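You operate a simulated robot arm through the tools that you are given. There is no shell and no other tool.

Carry out the task below with a simulated robot arm. There is one attempt and no reset: what you move stays moved.

Task
Clear the full brush, mist the matted grey pad with detangler, comb it through and fluff it up.
Fine: fluff with the blue slicker brush; brush and teal comb back; nine puffs at most; no snags. Set down upright: teal wide comb.

Only the result counts: the job must be done as asked and must still hold three seconds after the hand-in. Knocking over, shifting, dropping, spilling or breaking anything else fails it.

Robot
A 7-joint arm with a two-finger parallel gripper, fixed in place. Base frame: the origin is at the foot of the arm, x ahead of it, y to its left, z up; the work surface is at about z = 0.75. Lengths are in m, angles in degrees, forces in N, time in s.
Its first joint turns from -149.0 to 149.0 degrees. Payload 3.43 kg.
Tool frame: the origin (TCP) lies between the finger pads and is the grasp point; the fingertips stand 0.03 m ahead of it; z points along the fingers, y is the line along which they close. The gripper opens to 0.094 m. The fingers are 0.028 m wide and 0.01 m thick; the gripper's body (0.05 by 0.096 m) begins 0.055 m behind the TCP.
Orientation is that of the tool frame in the base frame, as a unit quaternion [x, y, z, w]. With the fingers straight down and closing along the base's y, the tool's x points along the base's -x, its y along +y and its z along -z.

Tools
- The arm moves only by the tool play_rows. Its argument "series" is text: rows parted by semicolons, each of 7 numbers parted by spaces: the turn, a rotation vector about the tool's x, y, z in degrees, then the shift along the tool's x, y, z in m, then the gripper command, from -1 (shut) to 1 (fully open), values between in proportion. In form: wx wy wz tx ty tz claw; .... A call has 1 to 20 rows; each row is the pose to reach, as a shift and turn from the pose commanded when the call began, along the tool's axes at that moment. Rows are played at 5 a second. More than 0.05 m and 8.6 degrees between two rows, or a gripper value outside its range, and nothing of the call is played. Where a pose cannot be reached the arm comes as near as it can. A force on the tool above 40 N (or 10 N above the force at the start of the call, whichever is more), or a blocked arm, ends the call early, and 0.2 s more pass. Each finger travels about 0.045 m/s and halts on what it meets, pressing with about 32 N; the grip force reading is that of the motor and also rises with nothing between the fingers. The clock runs only during rows and for 0.2 s after the last one: add rows that repeat a pose to give the fingers time. It gives the time, the measured TCP pose, the force on the tool (base axes), the opening and the grip force at its end, in the units of the frame above (readings bear some noise), with the torque about the TCP (base axes, N m) and any sound that the robot's microphone picked up.
- Cameras (640 x 400 px; columns grow to the right, rows downward): "scene" is fixed at [0.2197, 0.652, 1.5717]; the picture's right is [-0.91, -0.42, 0.00], its down [-0.16, 0.34, -0.93] and it looks along [0.39, -0.84, -0.38] (base axes); focal length 361 px, centre (320, 200). "wrist" rides on the gripper at [0.076, 0.014, -0.103] in the tool frame; the picture's right is [-0.18, 0.98, 0.00], its down [-0.75, -0.14, -0.64] and it looks along [-0.63, -0.12, 0.77] (tool axes); focal length 243 px, centre (320, 200). There is no depth. A picture from a camera that has moved, and an enlarged one, comes with that camera's place and axes in the base frame and with its lens. The place of the scene camera against the robot may be out by one fixed shift of up to 0.012 m in any direction.
- get_image(camera): a new picture of that camera. The clock stands still meanwhile.
- inspect(camera, box): a new picture of the part [left, top, right, bottom] of that camera's present view, enlarged. The clock stands still meanwhile.
- job_done(): hands the job in; it is judged then, once.

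Nothing tells you positions but the pictures and the camera data. Unless the task says otherwise, let go and move clear before handing in.

The tools are called as a command line: name --argument value ..., lists and objects as JSON in quotes. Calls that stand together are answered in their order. play_rows: Moves the arm, as the interface text tells. Its arguments: {"type":"object","properties":{"series":{"type":"string"}},"required":["series"]} The other tools are called the same way: get_image (camera) takes a picture; inspect (camera, box) takes an enlarged picture of a part of a camera's view; job_done () hands the job in.

At the start:

```text
t: 0.0
eef_pos: [0.6612, -0.7332, 1.2295]
tcp_rot: [0.0, 1.0, 0.0, 0.001]
contact_force: [-0.1, -1.1, -0.1]
moment: [-0.02, 0.0, -0.02]
opening: 0.0941
gripper_force: 0.1
```

scene: 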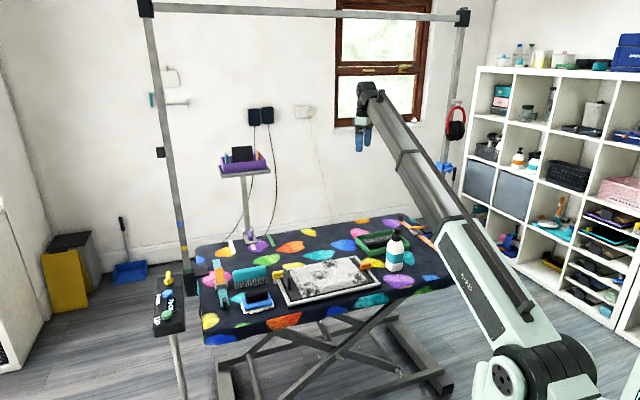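
wrist: 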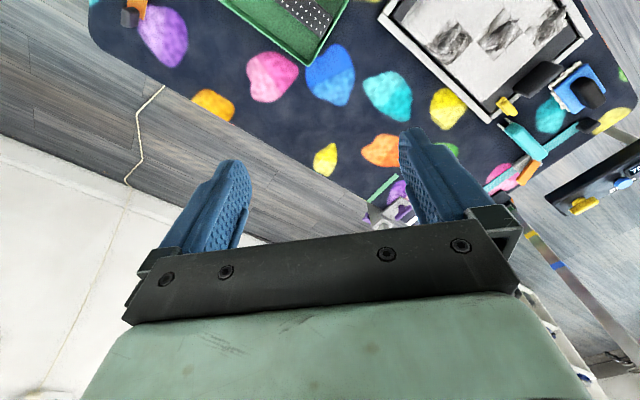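

I see a grooming table with a grey matted pad in a tray, brushes, combs, a spray bottle and a green tray. I'll take enlarged pictures first to place everything.

inspect --camera "scene" --box '[180, 210, 340, 340]'

inspect --camera "scene" --box '[320, 200, 480, 310]'

inspect --camera "wrist" --box '[380, 0, 640, 220]'

inspect --camera "wrist" --box '[80, 0, 380, 200]'

```text
3.08 times, centred on (260, 275) of scene
camera zoom: at [0.2197, 0.652, 1.5717], right [-0.91, -0.42, 0.0], down [-0.16, 0.34, -0.93], along [0.39, -0.84, -0.38], focal length 1112 px, centre (505, -31)
```

zoom: 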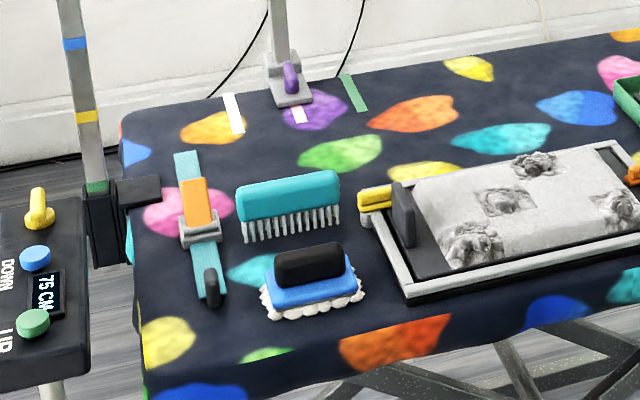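

```text
3.64 times, centred on (400, 255) of scene
camera zoom: at [0.2197, 0.652, 1.5717], right [-0.91, -0.42, 0.0], down [-0.16, 0.34, -0.93], along [0.39, -0.84, -0.38], focal length 1314 px, centre (29, 0)
```

zoom: 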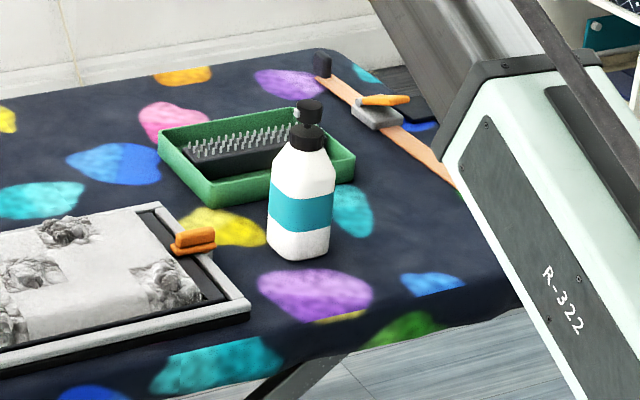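

```text
1.82 times, centred on (510, 110) of wrist
camera zoom: at [0.5859, -0.7186, 1.3317], right [0.18, 0.98, 0.0], down [0.75, -0.14, 0.64], along [0.63, -0.12, -0.77], focal length 441 px, centre (-26, 364)
```

zoom: 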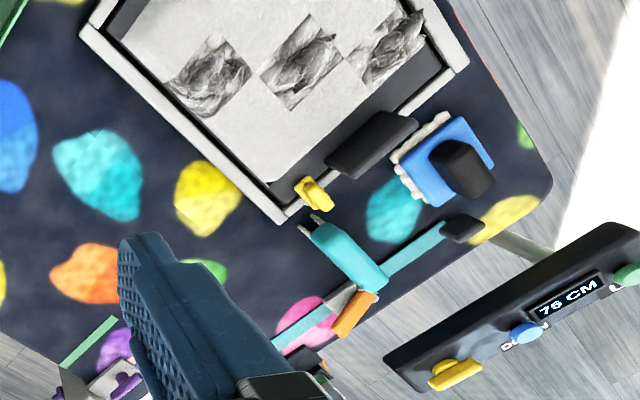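

```text
2.00 times, centred on (230, 100) of wrist
camera zoom: at [0.5859, -0.7186, 1.3317], right [0.18, 0.98, 0.0], down [0.75, -0.14, 0.64], along [0.63, -0.12, -0.77], focal length 485 px, centre (500, 400)
```

zoom: 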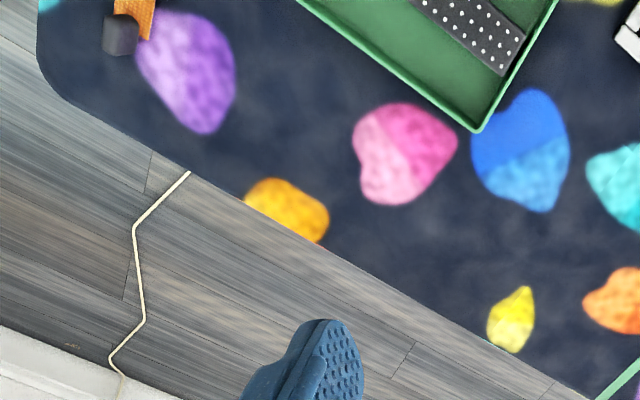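

The bottle, the tray with the pad, the green tray with pins, the teal comb and the blue brush all lie on the table to the robot's front right. I'll move the wrist camera above the table to see them better.

play_rows --series "0 0 0 0.012 0.038 0.003 1; 0 0 0 0.024 0.076 0.006 1; 0 0 0 0.036 0.114 0.009 1; 0 0 0 0.048 0.152 0.012 1; 0 0 0 0.06 0.19 0.015 1; 0 0 0 0.072 0.228 0.018 1; 0 0 0 0.084 0.266 0.021 1; 0 0 0 0.096 0.304 0.024 1; 0 0 0 0.108 0.342 0.027 1; 0 0 0 0.12 0.38 0.03 1"

get_image --camera "wrist"

get_image --camera "scene"

```text
t: 2.1
eef_pos: [0.5727, -0.3974, 1.1509]
tcp_rot: [-0.007, 0.999, -0.021, 0.023]
contact_force: [-3.2, -8.1, 0.0]
moment: [1.2, -0.42, 0.92]
opening: 0.0939
gripper_force: 0.1
out of reach, approached as far as the arm can: row 3, 4, 5, 6, 7, 8, 9, 10
stopped in row 10: the force on the tool passed its limit at 59 N (the readings are from after the stop); the commanded pose is now the measured one
```

```text
taken
camera wrist: at [0.4935, -0.3806, 1.2491], right [0.17, 0.98, -0.03], down [0.73, -0.1, 0.68], along [0.67, -0.14, -0.73], focal length 243 px, centre (320, 200)
```

wrist: 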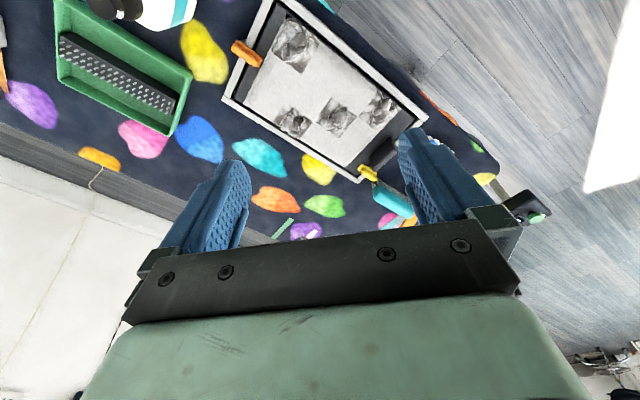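

```text
taken
```

scene: 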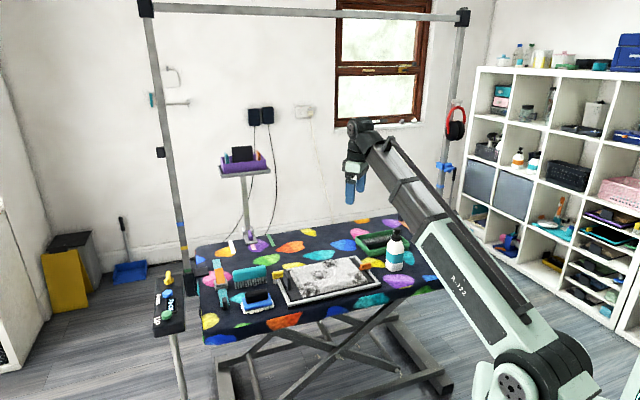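

The call stopped with a force reading though nothing seems near the gripper; the table and objects look unmoved. I'll hold still to read the force again.

play_rows --series "0 0 0 0 0 0 1; 0 0 0 0 0 0 1; 0 0 0 0 0 0 1"

inspect --camera "scene" --box '[320, 100, 480, 200]'

inspect --camera "scene" --box '[190, 250, 290, 320]'

inspect --camera "scene" --box '[340, 210, 440, 300]'

```text
t: 2.9
eef_pos: [0.574, -0.3973, 1.1514]
tcp_rot: [-0.007, 1.0, -0.02, 0.023]
contact_force: [-8.2, -20.0, 0.2]
moment: [2.45, -0.99, 1.86]
opening: 0.0939
gripper_force: 0.1
```

```text
4.00 times, centred on (400, 150) of scene
camera zoom: at [0.2197, 0.652, 1.5717], right [-0.91, -0.42, 0.0], down [-0.16, 0.34, -0.93], along [0.39, -0.84, -0.38], focal length 1446 px, centre (0, 400)
```

zoom: 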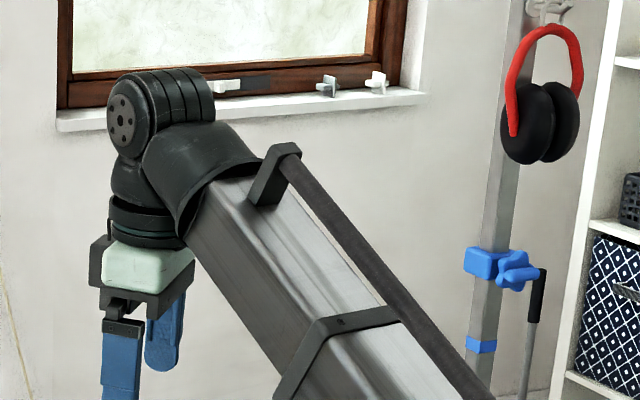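

```text
5.71 times, centred on (240, 285) of scene
camera zoom: at [0.2197, 0.652, 1.5717], right [-0.91, -0.42, 0.0], down [-0.16, 0.34, -0.93], along [0.39, -0.84, -0.38], focal length 2065 px, centre (777, -286)
```

zoom: 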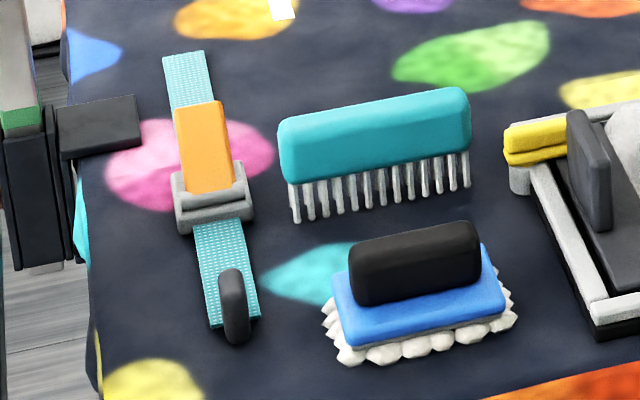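

```text
4.44 times, centred on (390, 255) of scene
camera zoom: at [0.2197, 0.652, 1.5717], right [-0.91, -0.42, 0.0], down [-0.16, 0.34, -0.93], along [0.39, -0.84, -0.38], focal length 1606 px, centre (9, -44)
```

zoom: 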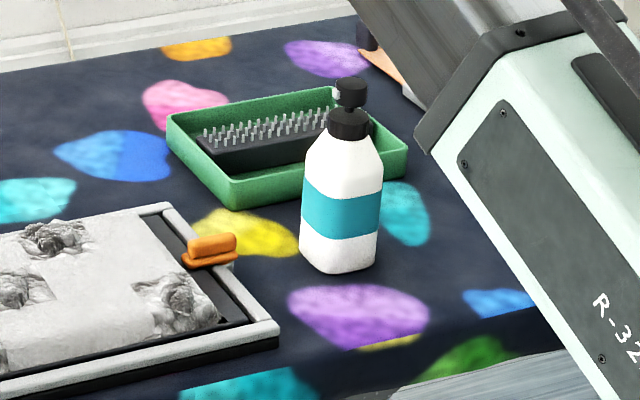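

The reading of about 20 N looks like the gripper pressing on its own forearm (wrist folded too tightly). I'll move outward to relieve it and straighten the tool.

play_rows --series "0 0 0 -0.02 -0.005 0.01 1; 0 0 0 -0.05 -0.01 0.02 1; -0.8 0.9 0.3 -0.075 -0.015 0.03 1; -1.6 1.8 0.5 -0.1 -0.02 0.04 1; -2.29 2.64 0.8 -0.126 -0.023 0.05 1; -2.29 2.64 0.8 -0.126 -0.023 0.05 1"

get_image --camera "wrist"

```text
t: 4.3
eef_pos: [0.7027, -0.4212, 1.1063]
tcp_rot: [0.0, 1.0, 0.001, 0.0]
contact_force: [0.6, -0.1, 0.2]
moment: [0.02, 0.0, 0.03]
opening: 0.0937
gripper_force: 0.1
```

```text
taken
camera wrist: at [0.6279, -0.4064, 1.2084], right [0.19, 0.98, 0.0], down [0.75, -0.14, 0.64], along [0.63, -0.12, -0.77], focal length 243 px, centre (320, 200)
```

wrist: 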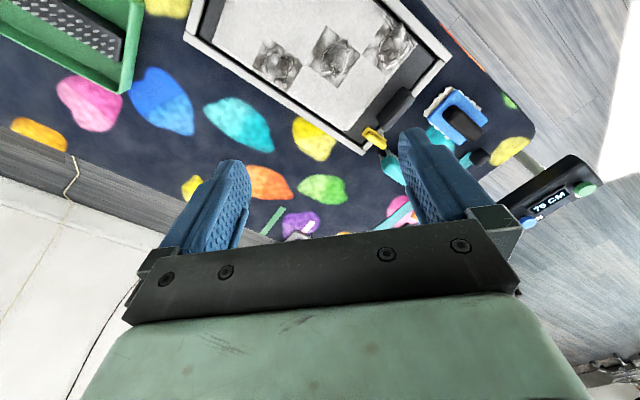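

Force is back to zero, so it was self-contact. The table's long axis lies at about 45° in the base frame, so I'll yaw the tool 45° so the wrist camera looks along the table at the brush and the comb.

play_rows --series "0 0 -7.5 0 0.012 0.01 1; 0 0 -15 0 0.024 0.02 1; 0 0 -22.5 0 0.036 0.03 1; 0 0 -30 0 0.048 0.04 1; 0 0 -37.5 0 0.06 0.05 1; 0 0 -45 0.003 0.071 0.056 1; 0 0 -45 0.003 0.071 0.056 1"

get_image --camera "wrist"

```text
t: 5.9
eef_pos: [0.6985, -0.3493, 1.053]
tcp_rot: [-0.384, 0.923, 0.0, 0.0]
contact_force: [-0.4, 0.5, 0.6]
moment: [0.0, -0.04, 0.03]
opening: 0.0941
gripper_force: 0.1
```

```text
taken
camera wrist: at [0.6358, -0.3928, 1.1545], right [-0.57, 0.82, 0.0], down [0.63, 0.43, 0.64], along [0.53, 0.36, -0.77], focal length 243 px, centre (320, 200)
```

wrist: 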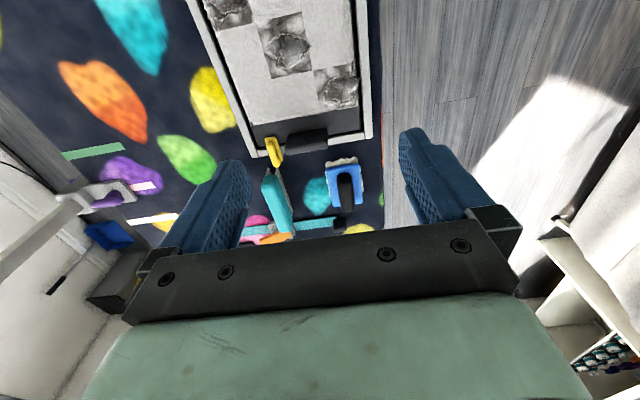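

The view is aligned with the table now. I'll zoom in on this view.

inspect --camera "wrist" --box '[180, 0, 420, 150]'

inspect --camera "wrist" --box '[230, 130, 410, 250]'

```text
2.67 times, centred on (300, 75) of wrist
camera zoom: at [0.6358, -0.3928, 1.1545], right [-0.57, 0.82, 0.0], down [0.63, 0.43, 0.64], along [0.53, 0.36, -0.77], focal length 647 px, centre (373, 533)
```

zoom: 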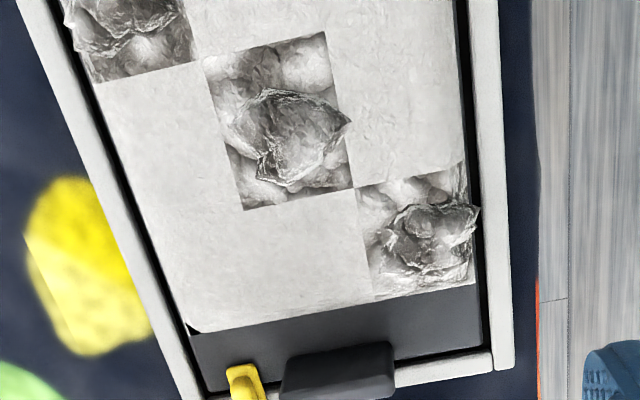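

```text
3.33 times, centred on (320, 190) of wrist
camera zoom: at [0.6358, -0.3928, 1.1545], right [-0.57, 0.82, 0.0], down [0.63, 0.43, 0.64], along [0.53, 0.36, -0.77], focal length 809 px, centre (320, 233)
```

zoom: 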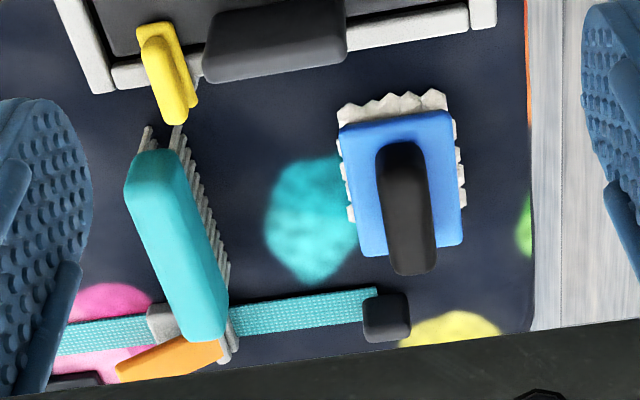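

The brush handle and comb spine run along the table's long axis, and the mats sit in a checkerboard on the pad. Next I'll move toward the pad's other end to view the whole pad.

play_rows --series "0 0 0 0.04 0.012 0 1; 0 0 0 0.08 0.024 0 1; 0 0 0 0.12 0.036 0 1; 0 0 0 0.16 0.048 0 1; 0 0 0 0.2 0.06 0 1; 0 0 0 0.2 0.06 0 1"

get_image --camera "wrist"

```text
t: 7.3
eef_pos: [0.5115, -0.4489, 1.0522]
tcp_rot: [-0.383, 0.924, 0.001, -0.001]
contact_force: [0.4, 0.3, -0.5]
moment: [0.04, -0.01, 0.01]
opening: 0.0941
gripper_force: 0.1
```

```text
taken
camera wrist: at [0.4493, -0.492, 1.1539], right [-0.56, 0.83, 0.0], down [0.63, 0.43, 0.64], along [0.53, 0.36, -0.77], focal length 243 px, centre (320, 200)
```

wrist: 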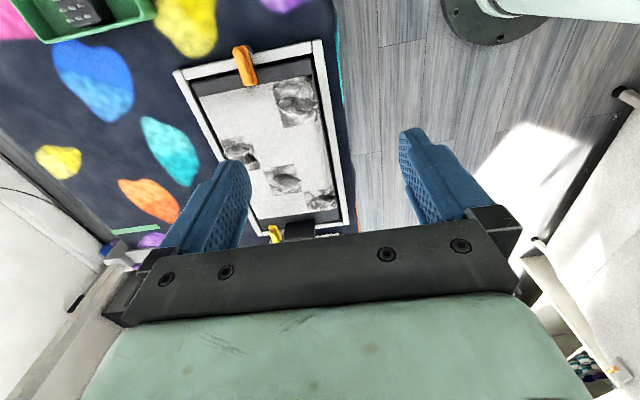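

I see the entire pad with four mats, the orange clip at the near end and the green tray beyond. I'll enlarge these.

inspect --camera "wrist" --box '[160, 30, 360, 250]'

inspect --camera "wrist" --box '[0, 0, 170, 100]'

```text
1.82 times, centred on (260, 140) of wrist
camera zoom: at [0.4493, -0.492, 1.1539], right [-0.56, 0.83, 0.0], down [0.63, 0.43, 0.64], along [0.53, 0.36, -0.77], focal length 441 px, centre (429, 309)
```

zoom: 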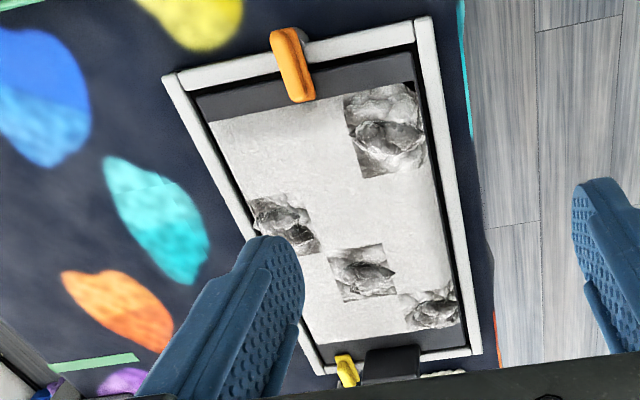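

```text
3.76 times, centred on (85, 50) of wrist
camera zoom: at [0.4493, -0.492, 1.1539], right [-0.56, 0.83, 0.0], down [0.63, 0.43, 0.64], along [0.53, 0.36, -0.77], focal length 913 px, centre (1205, 765)
```

zoom: 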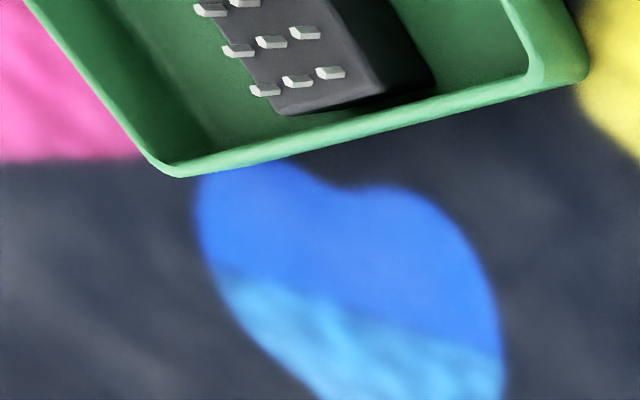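

The pad frame spans p≈0.013–0.361, q≈-0.883–-0.674 in the 45° table frame, with mats at four cells. Next I'll turn the tool to look outward at the bottle and the green pin tray.

play_rows --series "0 0 8 0.011 0.001 0 1; 0 0 16 0.022 0.002 0 1; 0 0 24 0.033 0.003 0 1; 0 0 32 0.044 0.004 0 1; 0 0 40 0.055 0.005 0 1; 0 0 48 0.066 0.006 0 1; 0 0 56 0.077 0.007 0 1; 0 0 64 0.088 0.008 0 1; 0 0 72 0.099 0.01 0 1; 0 0 80 0.11 0.012 0 1; 0 0 88 0.12 0.013 0 1; 0 0 96 0.127 0.014 0 1; 0 0 96 0.127 0.014 0 1"

get_image --camera "wrist"

```text
t: 10.1
eef_pos: [0.4131, -0.5296, 1.0516]
tcp_rot: [0.431, 0.902, 0.0, 0.0]
contact_force: [0.4, -0.3, 1.0]
moment: [0.02, -0.03, 0.03]
opening: 0.0942
gripper_force: 0.0
```

```text
taken
camera wrist: at [0.3781, -0.4606, 1.1533], right [0.88, 0.47, 0.0], down [0.36, -0.68, 0.64], along [0.3, -0.56, -0.77], focal length 243 px, centre (320, 200)
```

wrist: 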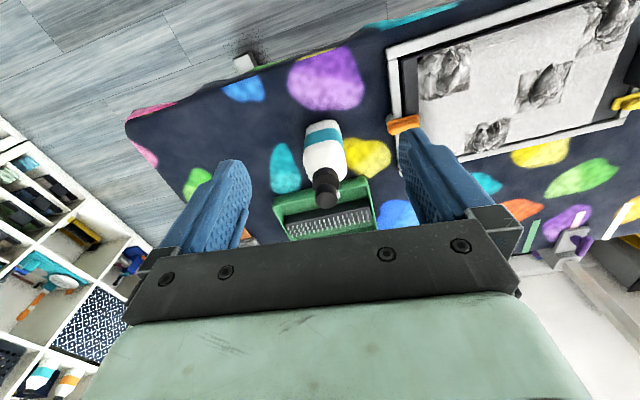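

inspect --camera "wrist" --box '[250, 100, 400, 240]'

inspect --camera "wrist" --box '[230, 40, 400, 130]'

inspect --camera "scene" --box '[370, 215, 420, 280]'

```text
2.86 times, centred on (325, 170) of wrist
camera zoom: at [0.3781, -0.4606, 1.1533], right [0.88, 0.47, 0.0], down [0.36, -0.68, 0.64], along [0.3, -0.56, -0.77], focal length 693 px, centre (306, 286)
```

zoom: 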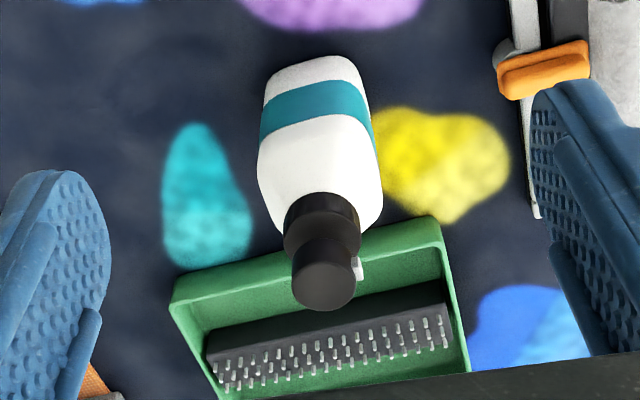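

```text
3.76 times, centred on (315, 85) of wrist
camera zoom: at [0.3781, -0.4606, 1.1533], right [0.88, 0.47, 0.0], down [0.36, -0.68, 0.64], along [0.3, -0.56, -0.77], focal length 913 px, centre (339, 633)
```

zoom: 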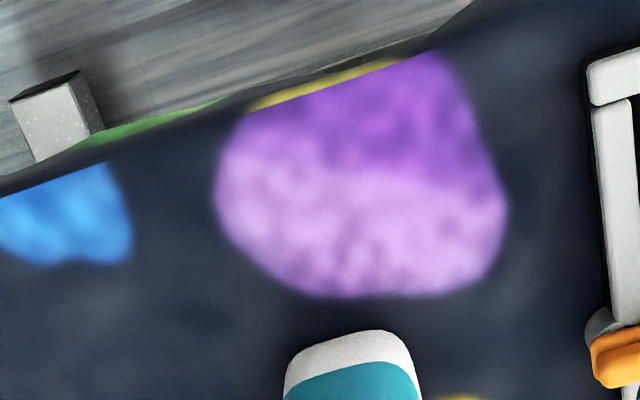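

```text
6.15 times, centred on (395, 248) of scene
camera zoom: at [0.2197, 0.652, 1.5717], right [-0.91, -0.42, 0.0], down [-0.16, 0.34, -0.93], along [0.39, -0.84, -0.38], focal length 2224 px, centre (-142, -92)
```

zoom: 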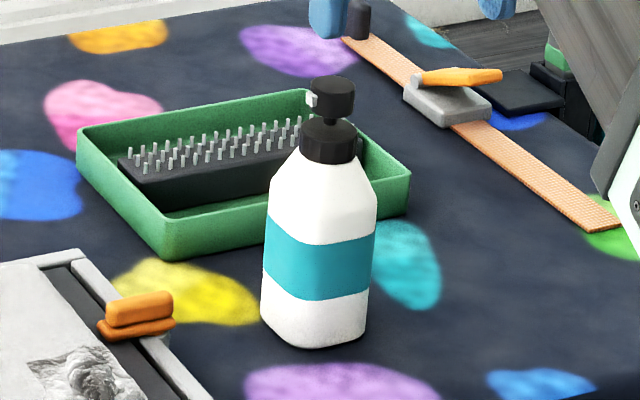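

The bottle is a mist pump with a press-down head whose white nozzle faces the pad. The green tray holds a pin plate for clearing the brush. I'll go back over to the brush now to look closely before grasping it.

play_rows --series "0 0 -8 -0.002 0.04 0.006 1; 0 0 -16 -0.004 0.08 0.012 1; 0 0 -24 -0.006 0.12 0.018 1; 0 0 -32 -0.008 0.16 0.024 1; 0 0 -40 -0.010 0.2 0.03 1; 0 0 -48 -0.012 0.24 0.036 1; 0 0 -56 -0.014 0.28 0.042 1; 0 0 -64 -0.017 0.32 0.048 1; 0 0 -72 -0.019 0.36 0.054 1; 0 0 -80 -0.021 0.4 0.06 1; 0 0 -88 -0.023 0.44 0.065 1; 0 0 -96 -0.0255 0.4765 0.07 1; 0 0 -96 -0.0255 0.4765 0.07 1"

get_image --camera "wrist"

inspect --camera "wrist" --box '[240, 80, 400, 220]'

```text
t: 12.9
eef_pos: [0.8005, -0.2484, 0.983]
tcp_rot: [-0.383, 0.924, 0.001, 0.0]
contact_force: [-0.6, 0.2, 0.2]
moment: [0.0, -0.01, 0.01]
opening: 0.0939
gripper_force: 0.0
```

```text
taken
camera wrist: at [0.7374, -0.2912, 1.0846], right [-0.57, 0.82, 0.0], down [0.63, 0.43, 0.64], along [0.53, 0.36, -0.77], focal length 243 px, centre (320, 200)
```

wrist: 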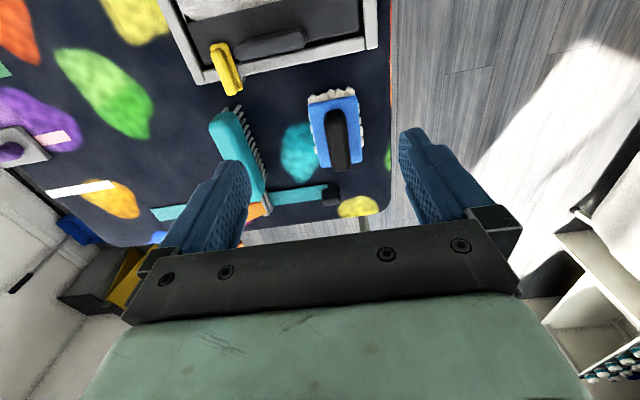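

```text
2.86 times, centred on (320, 150) of wrist
camera zoom: at [0.7374, -0.2912, 1.0846], right [-0.57, 0.82, 0.0], down [0.63, 0.43, 0.64], along [0.53, 0.36, -0.77], focal length 693 px, centre (320, 343)
```

zoom: 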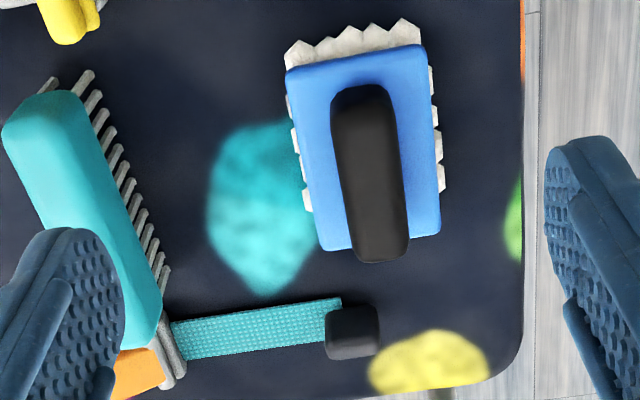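

The brush's plate centre is at p≈0.463, q≈-0.731, its top at z≈0.773, with the handle running along p up to z≈0.80. I'll move directly above it and descend partway to check the alignment.

play_rows --series "0 0 0 -0.036 0.005 0 1; 0 0 0 -0.0726 0.0107 0 1; 0 0 0 -0.0726 0.0107 0.04 1; 0 0 0 -0.0726 0.0107 0.08 1; 0 0 0 -0.0726 0.0107 0.12 1; 0 0 0 -0.0726 0.0107 0.12 1"

get_image --camera "wrist"

inspect --camera "wrist" --box '[240, 80, 400, 220]'

```text
t: 14.3
eef_pos: [0.8422, -0.1899, 0.8636]
tcp_rot: [-0.383, 0.924, 0.001, 0.001]
contact_force: [-0.7, -0.1, 0.1]
moment: [0.02, -0.01, 0.01]
opening: 0.0941
gripper_force: 0.1
```

```text
taken
camera wrist: at [0.7797, -0.2343, 0.9645], right [-0.56, 0.83, 0.0], down [0.63, 0.43, 0.64], along [0.53, 0.36, -0.77], focal length 243 px, centre (320, 200)
```

wrist: 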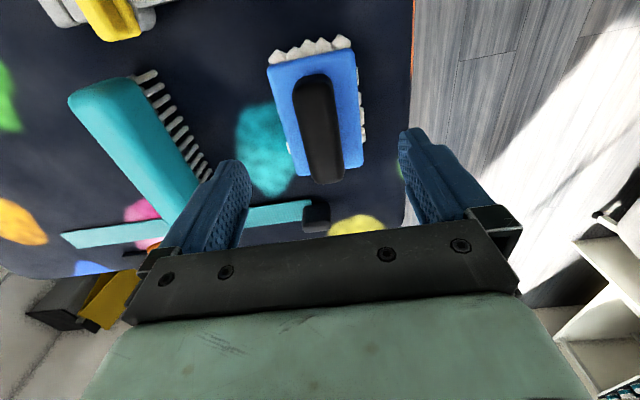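

```text
2.86 times, centred on (320, 150) of wrist
camera zoom: at [0.7797, -0.2343, 0.9645], right [-0.56, 0.83, 0.0], down [0.63, 0.43, 0.64], along [0.53, 0.36, -0.77], focal length 693 px, centre (320, 343)
```

zoom: 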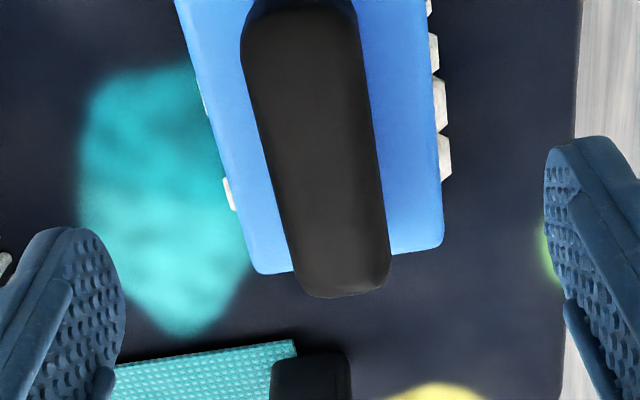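

The handle is centred between the fingers within about 1 mm. I'll descend to grip the handle just above the plate.

play_rows --series "0 0 0 -0.002 -0.001 0.025 1; 0 0 0 -0.002 -0.001 0.045 1; 0 0 0 -0.002 -0.001 0.055 1; 0 0 0 -0.002 -0.001 0.056 1; 0 0 0 -0.002 -0.001 0.056 1"

get_image --camera "wrist"

inspect --camera "scene" --box '[190, 220, 310, 320]'

```text
t: 15.5
eef_pos: [0.8475, -0.1906, 0.8057]
tcp_rot: [-0.383, 0.924, 0.001, 0.0]
contact_force: [0.3, 0.9, 0.0]
moment: [0.01, 0.03, 0.0]
opening: 0.094
gripper_force: 0.0
```

```text
taken
camera wrist: at [0.7841, -0.233, 0.908], right [-0.56, 0.83, 0.0], down [0.63, 0.43, 0.64], along [0.53, 0.36, -0.77], focal length 243 px, centre (320, 200)
```

wrist: 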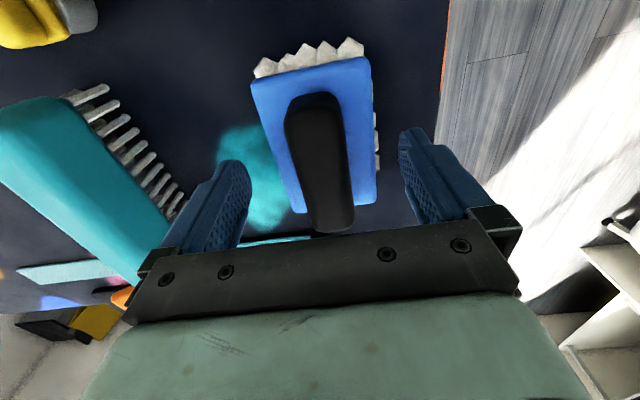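

```text
4.00 times, centred on (250, 270) of scene
camera zoom: at [0.2197, 0.652, 1.5717], right [-0.91, -0.42, 0.0], down [-0.16, 0.34, -0.93], along [0.39, -0.84, -0.38], focal length 1446 px, centre (600, -80)
```

zoom: 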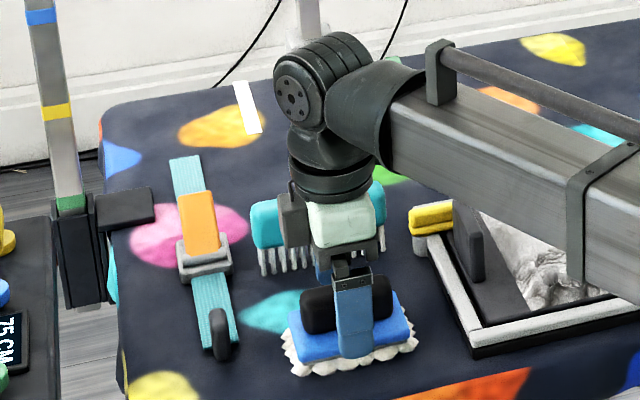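

Fingers straddle the handle with clearance to the plate and the comb. I'll close the gripper.

play_rows --series "0 0 0 0 0 0 -1; 0 0 0 0 0 0 -1; 0 0 0 0 0 0 -1; 0 0 0 0 0 0 -1; 0 0 0 0 0 0 -1; 0 0 0 0 0 0 -1"

get_image --camera "wrist"

```text
t: 16.9
eef_pos: [0.847, -0.1898, 0.8063]
tcp_rot: [-0.383, 0.924, 0.001, 0.0]
contact_force: [-0.2, 1.0, 1.6]
moment: [0.01, -0.02, -0.01]
opening: 0.0317
gripper_force: 31.9
```

```text
taken
camera wrist: at [0.7841, -0.233, 0.9081], right [-0.56, 0.83, 0.0], down [0.63, 0.43, 0.64], along [0.53, 0.36, -0.77], focal length 243 px, centre (320, 200)
```

wrist: 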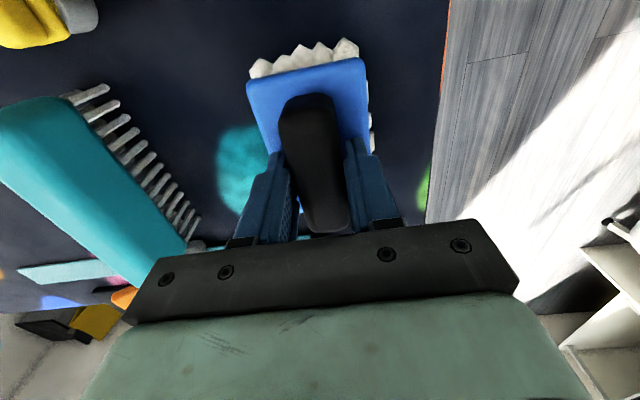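

The brush is gripped (31.9 N at 0.032 m). I'll lift straight up and check it hangs well.

play_rows --series "0 0 0 0 0 -0.01 -1; 0 0 0 0 0 -0.03 -1; 0 0 0 0 0 -0.07 -1; 0 0 0 0 0 -0.11 -1; 0 0 0 0 0 -0.15 -1; 0 0 0 0 0 -0.19 -1; 0 0 0 0 0 -0.224 -1; 0 0 0 0 0 -0.224 -1"

get_image --camera "wrist"

inspect --camera "scene" --box '[190, 190, 330, 320]'

```text
t: 18.7
eef_pos: [0.8498, -0.1895, 1.0313]
tcp_rot: [-0.383, 0.924, 0.001, 0.0]
contact_force: [-0.2, -0.2, -1.5]
moment: [0.01, -0.02, 0.01]
opening: 0.032
gripper_force: 32.2
```

```text
taken
camera wrist: at [0.7853, -0.2325, 1.1331], right [-0.56, 0.83, 0.0], down [0.63, 0.43, 0.64], along [0.53, 0.36, -0.77], focal length 243 px, centre (320, 200)
```

wrist: 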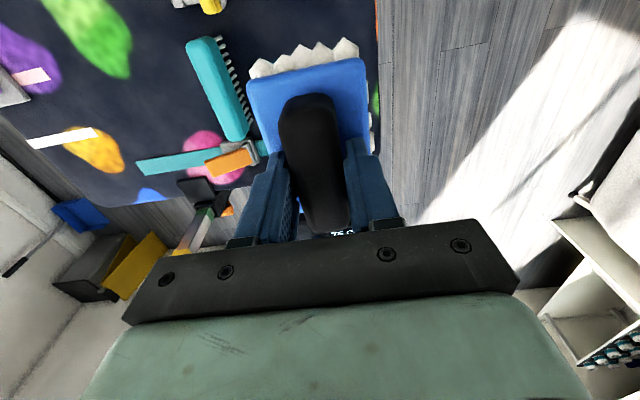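

```text
3.08 times, centred on (260, 255) of scene
camera zoom: at [0.2197, 0.652, 1.5717], right [-0.91, -0.42, 0.0], down [-0.16, 0.34, -0.93], along [0.39, -0.84, -0.38], focal length 1112 px, centre (505, 31)
```

zoom: 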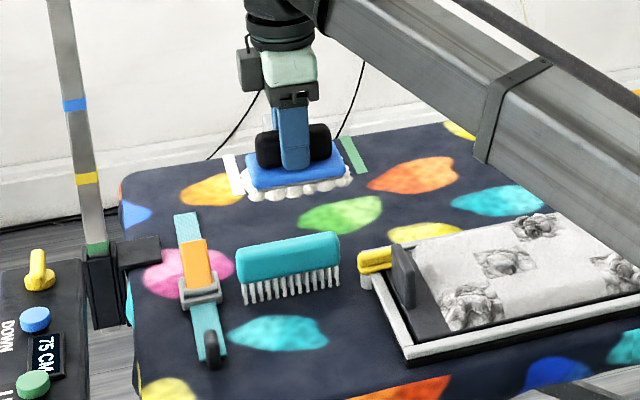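

The brush is held level. Now I'll carry it high over the pad toward the green pin tray.

play_rows --series "0 0 0 0.04 -0.007 0 -1; 0 0 0 0.08 -0.015 0 -1; 0 0 0 0.12 -0.022 0 -1; 0 0 0 0.16 -0.03 0 -1; 0 0 0 0.2 -0.037 0 -1; 0 0 0 0.24 -0.045 0 -1; 0 0 0 0.28 -0.052 0 -1; 0 0 0 0.32 -0.06 0 -1; 0 0 0 0.36 -0.067 0 -1; 0 0 0 0.4 -0.075 0 -1; 0 0 0 0.44 -0.082 0 -1; 0 0 0 0.48 -0.09 0 -1; 0 0 0 0.52 -0.097 0 -1; 0 0 0 0.56 -0.105 0 -1; 0 0 0 0.6 -0.112 0 -1; 0 0 0 0.617 -0.115 0 -1; 0 0 0 0.617 -0.115 0 -1"

get_image --camera "wrist"

get_image --camera "scene"

```text
t: 22.3
eef_pos: [0.4911, -0.7063, 1.0285]
tcp_rot: [-0.383, 0.924, 0.001, 0.0]
contact_force: [0.0, 1.1, -0.6]
moment: [-0.06, -0.04, 0.01]
opening: 0.0316
gripper_force: 31.8
```

```text
taken
camera wrist: at [0.4281, -0.7499, 1.1312], right [-0.56, 0.83, 0.0], down [0.63, 0.43, 0.64], along [0.53, 0.36, -0.77], focal length 243 px, centre (320, 200)
```

wrist: 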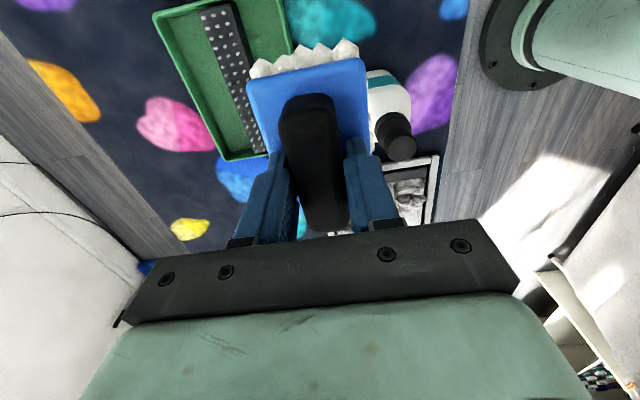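

```text
taken
```

scene: 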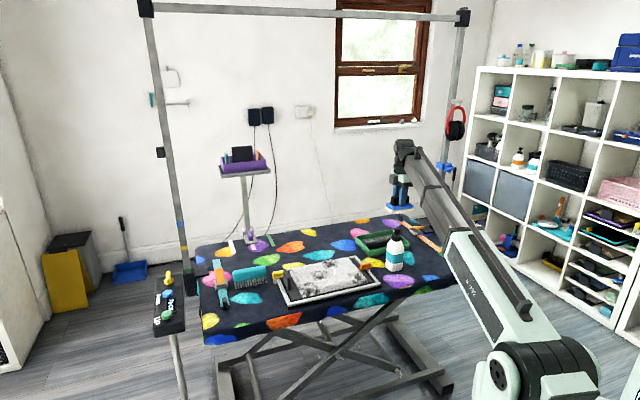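

inspect --camera "wrist" --box '[140, 0, 300, 170]'

inspect --camera "wrist" --box '[340, 60, 450, 170]'

inspect --camera "scene" --box '[340, 140, 460, 280]'

```text
2.35 times, centred on (220, 85) of wrist
camera zoom: at [0.4281, -0.7499, 1.1312], right [-0.56, 0.83, 0.0], down [0.63, 0.43, 0.64], along [0.53, 0.36, -0.77], focal length 571 px, centre (555, 471)
```

zoom: 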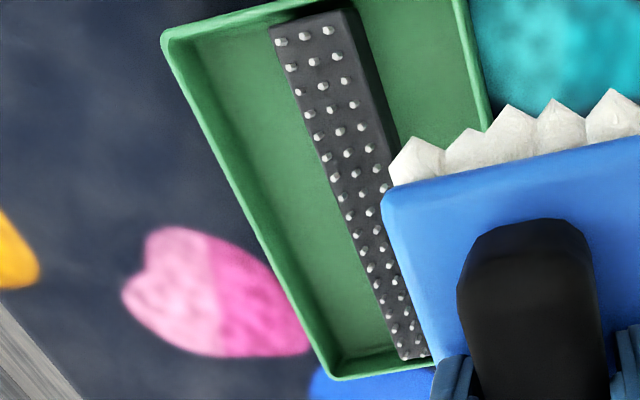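

```text
3.64 times, centred on (395, 115) of wrist
camera zoom: at [0.4281, -0.7499, 1.1312], right [-0.56, 0.83, 0.0], down [0.63, 0.43, 0.64], along [0.53, 0.36, -0.77], focal length 882 px, centre (47, 509)
```

zoom: 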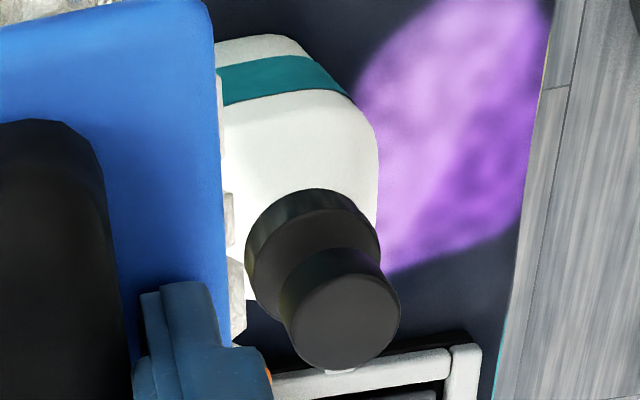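

```text
2.86 times, centred on (400, 210) of scene
camera zoom: at [0.2197, 0.652, 1.5717], right [-0.91, -0.42, 0.0], down [-0.16, 0.34, -0.93], along [0.39, -0.84, -0.38], focal length 1033 px, centre (91, 171)
```

zoom: 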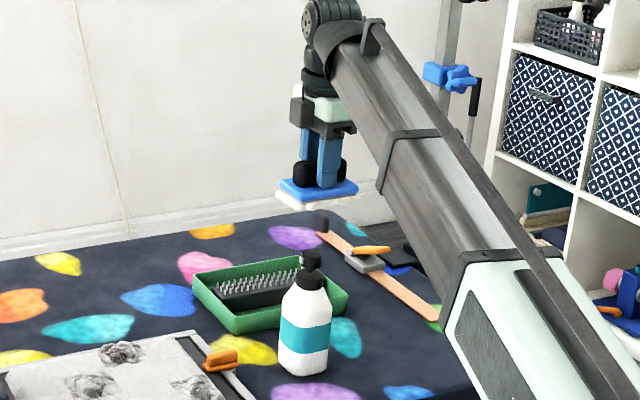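

The pin plate spans roughly p -0.24…-0.06 with q centre about -0.947 and top near z 0.80. The bottle stands nearby with its head top at about 0.92. I'll bring the brush above the near end of the pins at a safe height and check the arm's clearance over the bottle.

play_rows --series "0 0 0 -0.026 -0.034 0 -1; 0 0 0 -0.052 -0.068 0 -1; 0 0 0 -0.077 -0.1 0 -1; 0 0 0 -0.077 -0.1 0.025 -1; 0 0 0 -0.077 -0.1 0.05 -1; 0 0 0 -0.077 -0.1 0.075 -1; 0 0 0 -0.077 -0.1 0.0985 -1; 0 0 0 -0.077 -0.1 0.0985 -1"

get_image --camera "wrist"

inspect --camera "scene" --box '[340, 140, 460, 280]'

```text
t: 24.1
eef_pos: [0.6192, -0.7238, 0.9301]
tcp_rot: [-0.383, 0.924, 0.001, -0.001]
contact_force: [-0.2, 0.4, -1.3]
moment: [0.01, -0.03, 0.02]
opening: 0.032
gripper_force: 32.5
```

```text
taken
camera wrist: at [0.5564, -0.7669, 1.0324], right [-0.56, 0.83, 0.0], down [0.63, 0.43, 0.64], along [0.53, 0.36, -0.77], focal length 243 px, centre (320, 200)
```

wrist: 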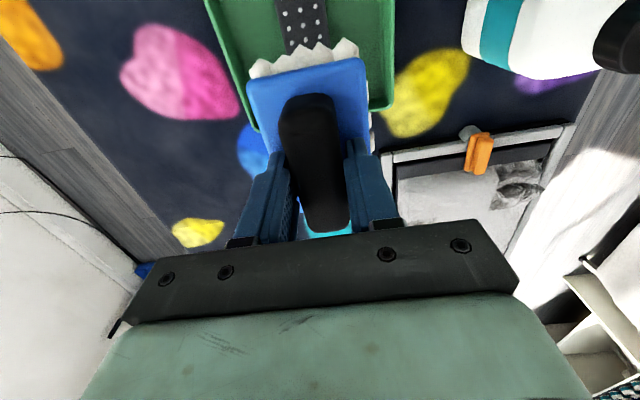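

```text
2.86 times, centred on (400, 210) of scene
camera zoom: at [0.2197, 0.652, 1.5717], right [-0.91, -0.42, 0.0], down [-0.16, 0.34, -0.93], along [0.39, -0.84, -0.38], focal length 1033 px, centre (91, 171)
```

zoom: 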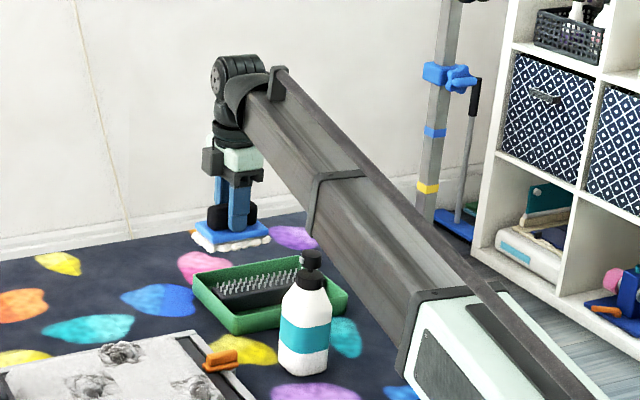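

The forearm clears the bottle by about 0.1 m, and the brush sits in line with the pins. I'll lower slowly toward the pins, watching the force.

play_rows --series "0 0 0 0 -0.003 0.02 -1; 0 0 0 0 -0.003 0.04 -1; 0 0 0 0 -0.003 0.05 -1; 0 0 0 0 -0.003 0.054 -1; 0 0 0 0 -0.003 0.058 -1; 0 0 0 0 -0.003 0.058 -1"

inspect --camera "scene" --box '[350, 190, 430, 280]'

inspect --camera "wrist" --box '[200, 0, 440, 150]'

```text
t: 25.5
eef_pos: [0.6203, -0.7265, 0.8723]
tcp_rot: [-0.382, 0.924, 0.001, -0.001]
contact_force: [-0.7, 0.1, -0.2]
moment: [0.01, -0.02, 0.0]
opening: 0.032
gripper_force: 31.9
```

```text
4.44 times, centred on (390, 235) of scene
camera zoom: at [0.2197, 0.652, 1.5717], right [-0.91, -0.42, 0.0], down [-0.16, 0.34, -0.93], along [0.39, -0.84, -0.38], focal length 1606 px, centre (9, 44)
```

zoom: 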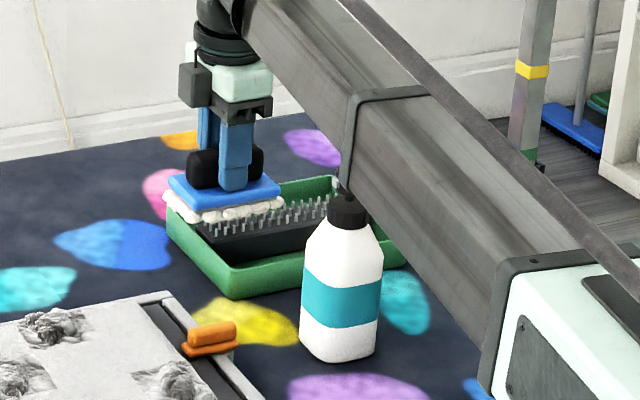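

```text
2.67 times, centred on (320, 75) of wrist
camera zoom: at [0.5568, -0.7684, 0.9744], right [-0.56, 0.83, 0.0], down [0.63, 0.43, 0.64], along [0.53, 0.36, -0.77], focal length 647 px, centre (320, 533)
```

zoom: 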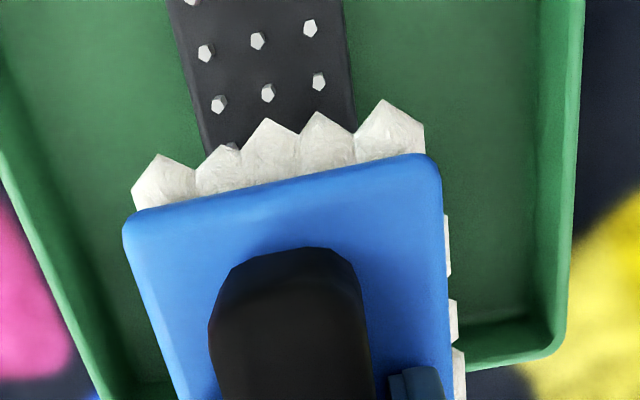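

The brush is just above the pins with no contact yet. I'll step down in small increments.

play_rows --series "0 0 0 0 0 0.002 -1; 0 0 0 0 0 0.004 -1; 0 0 0 0 0 0.006 -1; 0 0 0 0 0 0.006 -1"

inspect --camera "scene" --box '[360, 210, 420, 270]'

```text
t: 26.5
eef_pos: [0.6184, -0.7252, 0.8667]
tcp_rot: [-0.383, 0.924, 0.0, 0.0]
contact_force: [0.7, 0.1, -1.0]
moment: [-0.01, 0.01, -0.01]
opening: 0.0319
gripper_force: 31.8
```

```text
6.67 times, centred on (390, 240) of scene
camera zoom: at [0.2197, 0.652, 1.5717], right [-0.91, -0.42, 0.0], down [-0.16, 0.34, -0.93], along [0.39, -0.84, -0.38], focal length 2409 px, centre (-147, -67)
```

zoom: 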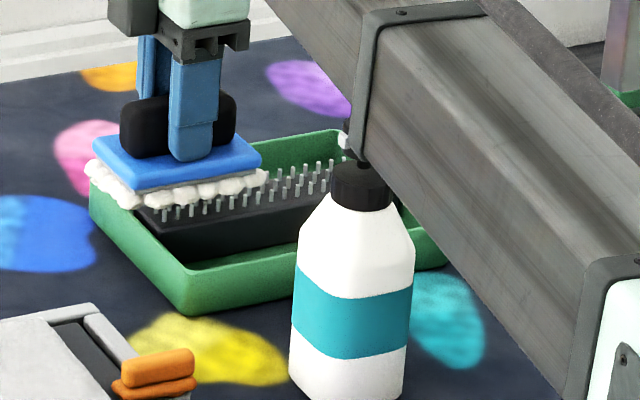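

No contact yet; the hair is level with the pin tips. I'll keep lowering in small steps.

play_rows --series "0 0 0 0 0 0.002 -1; 0 0 0 0 0 0.004 -1; 0 0 0 0 0 0.006 -1; 0 0 0 0 0 0.006 -1"

inspect --camera "scene" --box '[360, 210, 420, 270]'

```text
t: 27.5
eef_pos: [0.6201, -0.7248, 0.8618]
tcp_rot: [-0.383, 0.924, 0.001, -0.001]
contact_force: [0.7, 0.5, -1.5]
moment: [0.0, 0.05, 0.02]
opening: 0.0314
gripper_force: 31.7
```

```text
6.67 times, centred on (390, 240) of scene
camera zoom: at [0.2197, 0.652, 1.5717], right [-0.91, -0.42, 0.0], down [-0.16, 0.34, -0.93], along [0.39, -0.84, -0.38], focal length 2409 px, centre (-147, -67)
```

zoom: 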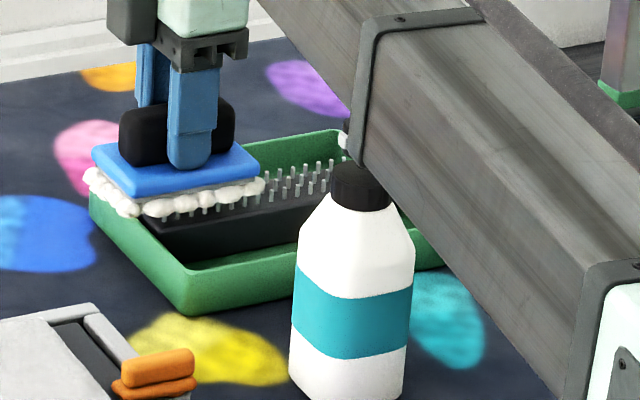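

Still no contact force. I'll go a bit lower.

play_rows --series "0 0 0 0 0 0.002 -1; 0 0 0 0 0 0.004 -1; 0 0 0 0 0 0.005 -1; 0 0 0 0 0 0.005 -1"

inspect --camera "scene" --box '[360, 210, 420, 270]'

```text
t: 28.5
eef_pos: [0.6198, -0.7244, 0.8567]
tcp_rot: [-0.383, 0.924, 0.001, -0.001]
contact_force: [0.0, 0.7, -1.0]
moment: [0.0, 0.0, -0.01]
opening: 0.0318
gripper_force: 32.3
```

```text
6.67 times, centred on (390, 240) of scene
camera zoom: at [0.2197, 0.652, 1.5717], right [-0.91, -0.42, 0.0], down [-0.16, 0.34, -0.93], along [0.39, -0.84, -0.38], focal length 2409 px, centre (-147, -67)
```

zoom: 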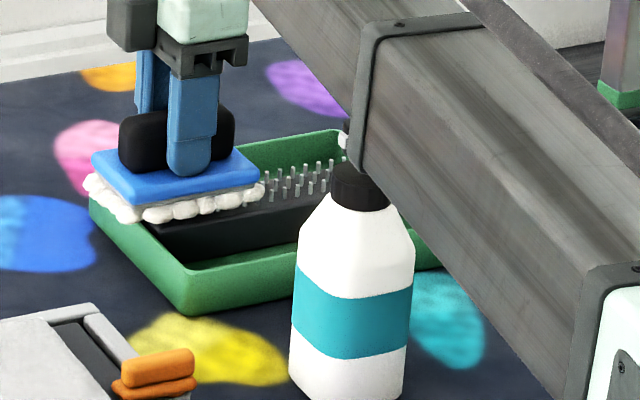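

The bristles now overlap the pins with no force yet. I'll try one slow stroke along the pins and look at the effect.

play_rows --series "0 0 0 0.012 0 0 -1; 0 0 0 0.024 0 0 -1; 0 0 0 0.036 0 0 -1; 0 0 0 0.048 0 0 -1; 0 0 0 0.06 0 0 -1; 0 0 0 0.072 0 0 -1; 0 0 0 0.084 0 0 -1; 0 0 0 0.096 0 0 -1; 0 0 0 0.1 0 0 -1"

inspect --camera "scene" --box '[360, 210, 420, 270]'

get_image --camera "wrist"

```text
t: 30.5
eef_pos: [0.5478, -0.797, 0.8548]
tcp_rot: [-0.383, 0.924, 0.0, 0.0]
contact_force: [-0.2, 1.0, -0.8]
moment: [0.02, -0.03, -0.01]
opening: 0.0318
gripper_force: 32.2
```

```text
6.67 times, centred on (390, 240) of scene
camera zoom: at [0.2197, 0.652, 1.5717], right [-0.91, -0.42, 0.0], down [-0.16, 0.34, -0.93], along [0.39, -0.84, -0.38], focal length 2409 px, centre (-147, -67)
```

zoom: 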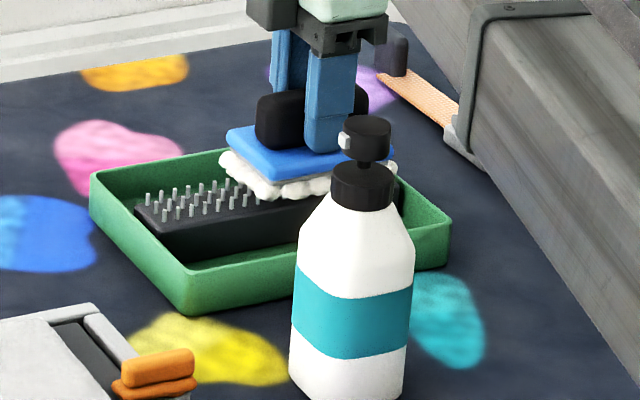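

```text
taken
camera wrist: at [0.4845, -0.84, 0.957], right [-0.56, 0.83, 0.0], down [0.63, 0.43, 0.64], along [0.53, 0.36, -0.77], focal length 243 px, centre (320, 200)
```

wrist: 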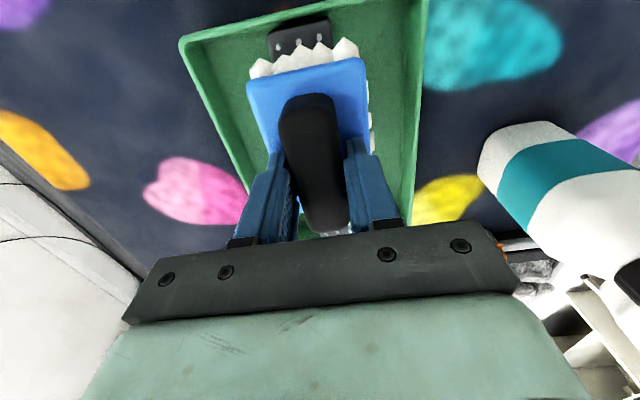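

The hair is still on the brush and there was no force, so it's not engaged enough. I'll lower further here, inside the tray, in small steps while reading the force.

play_rows --series "0 0 0 0 0 0.002 -1; 0 0 0 0 0 0.004 -1; 0 0 0 0 0 0.004 -1"

inspect --camera "scene" --box '[375, 215, 415, 255]'

```text
t: 31.3
eef_pos: [0.5475, -0.7956, 0.8527]
tcp_rot: [-0.382, 0.924, 0.0, 0.001]
contact_force: [0.0, -2.4, 9.4]
moment: [0.03, -0.1, 0.01]
opening: 0.0317
gripper_force: 32.1
```

```text
10.00 times, centred on (395, 235) of scene
camera zoom: at [0.2197, 0.652, 1.5717], right [-0.91, -0.42, 0.0], down [-0.16, 0.34, -0.93], along [0.39, -0.84, -0.38], focal length 3614 px, centre (-430, -150)
```

zoom: 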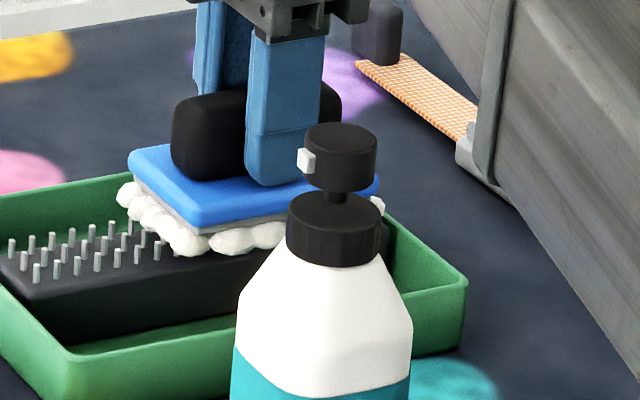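

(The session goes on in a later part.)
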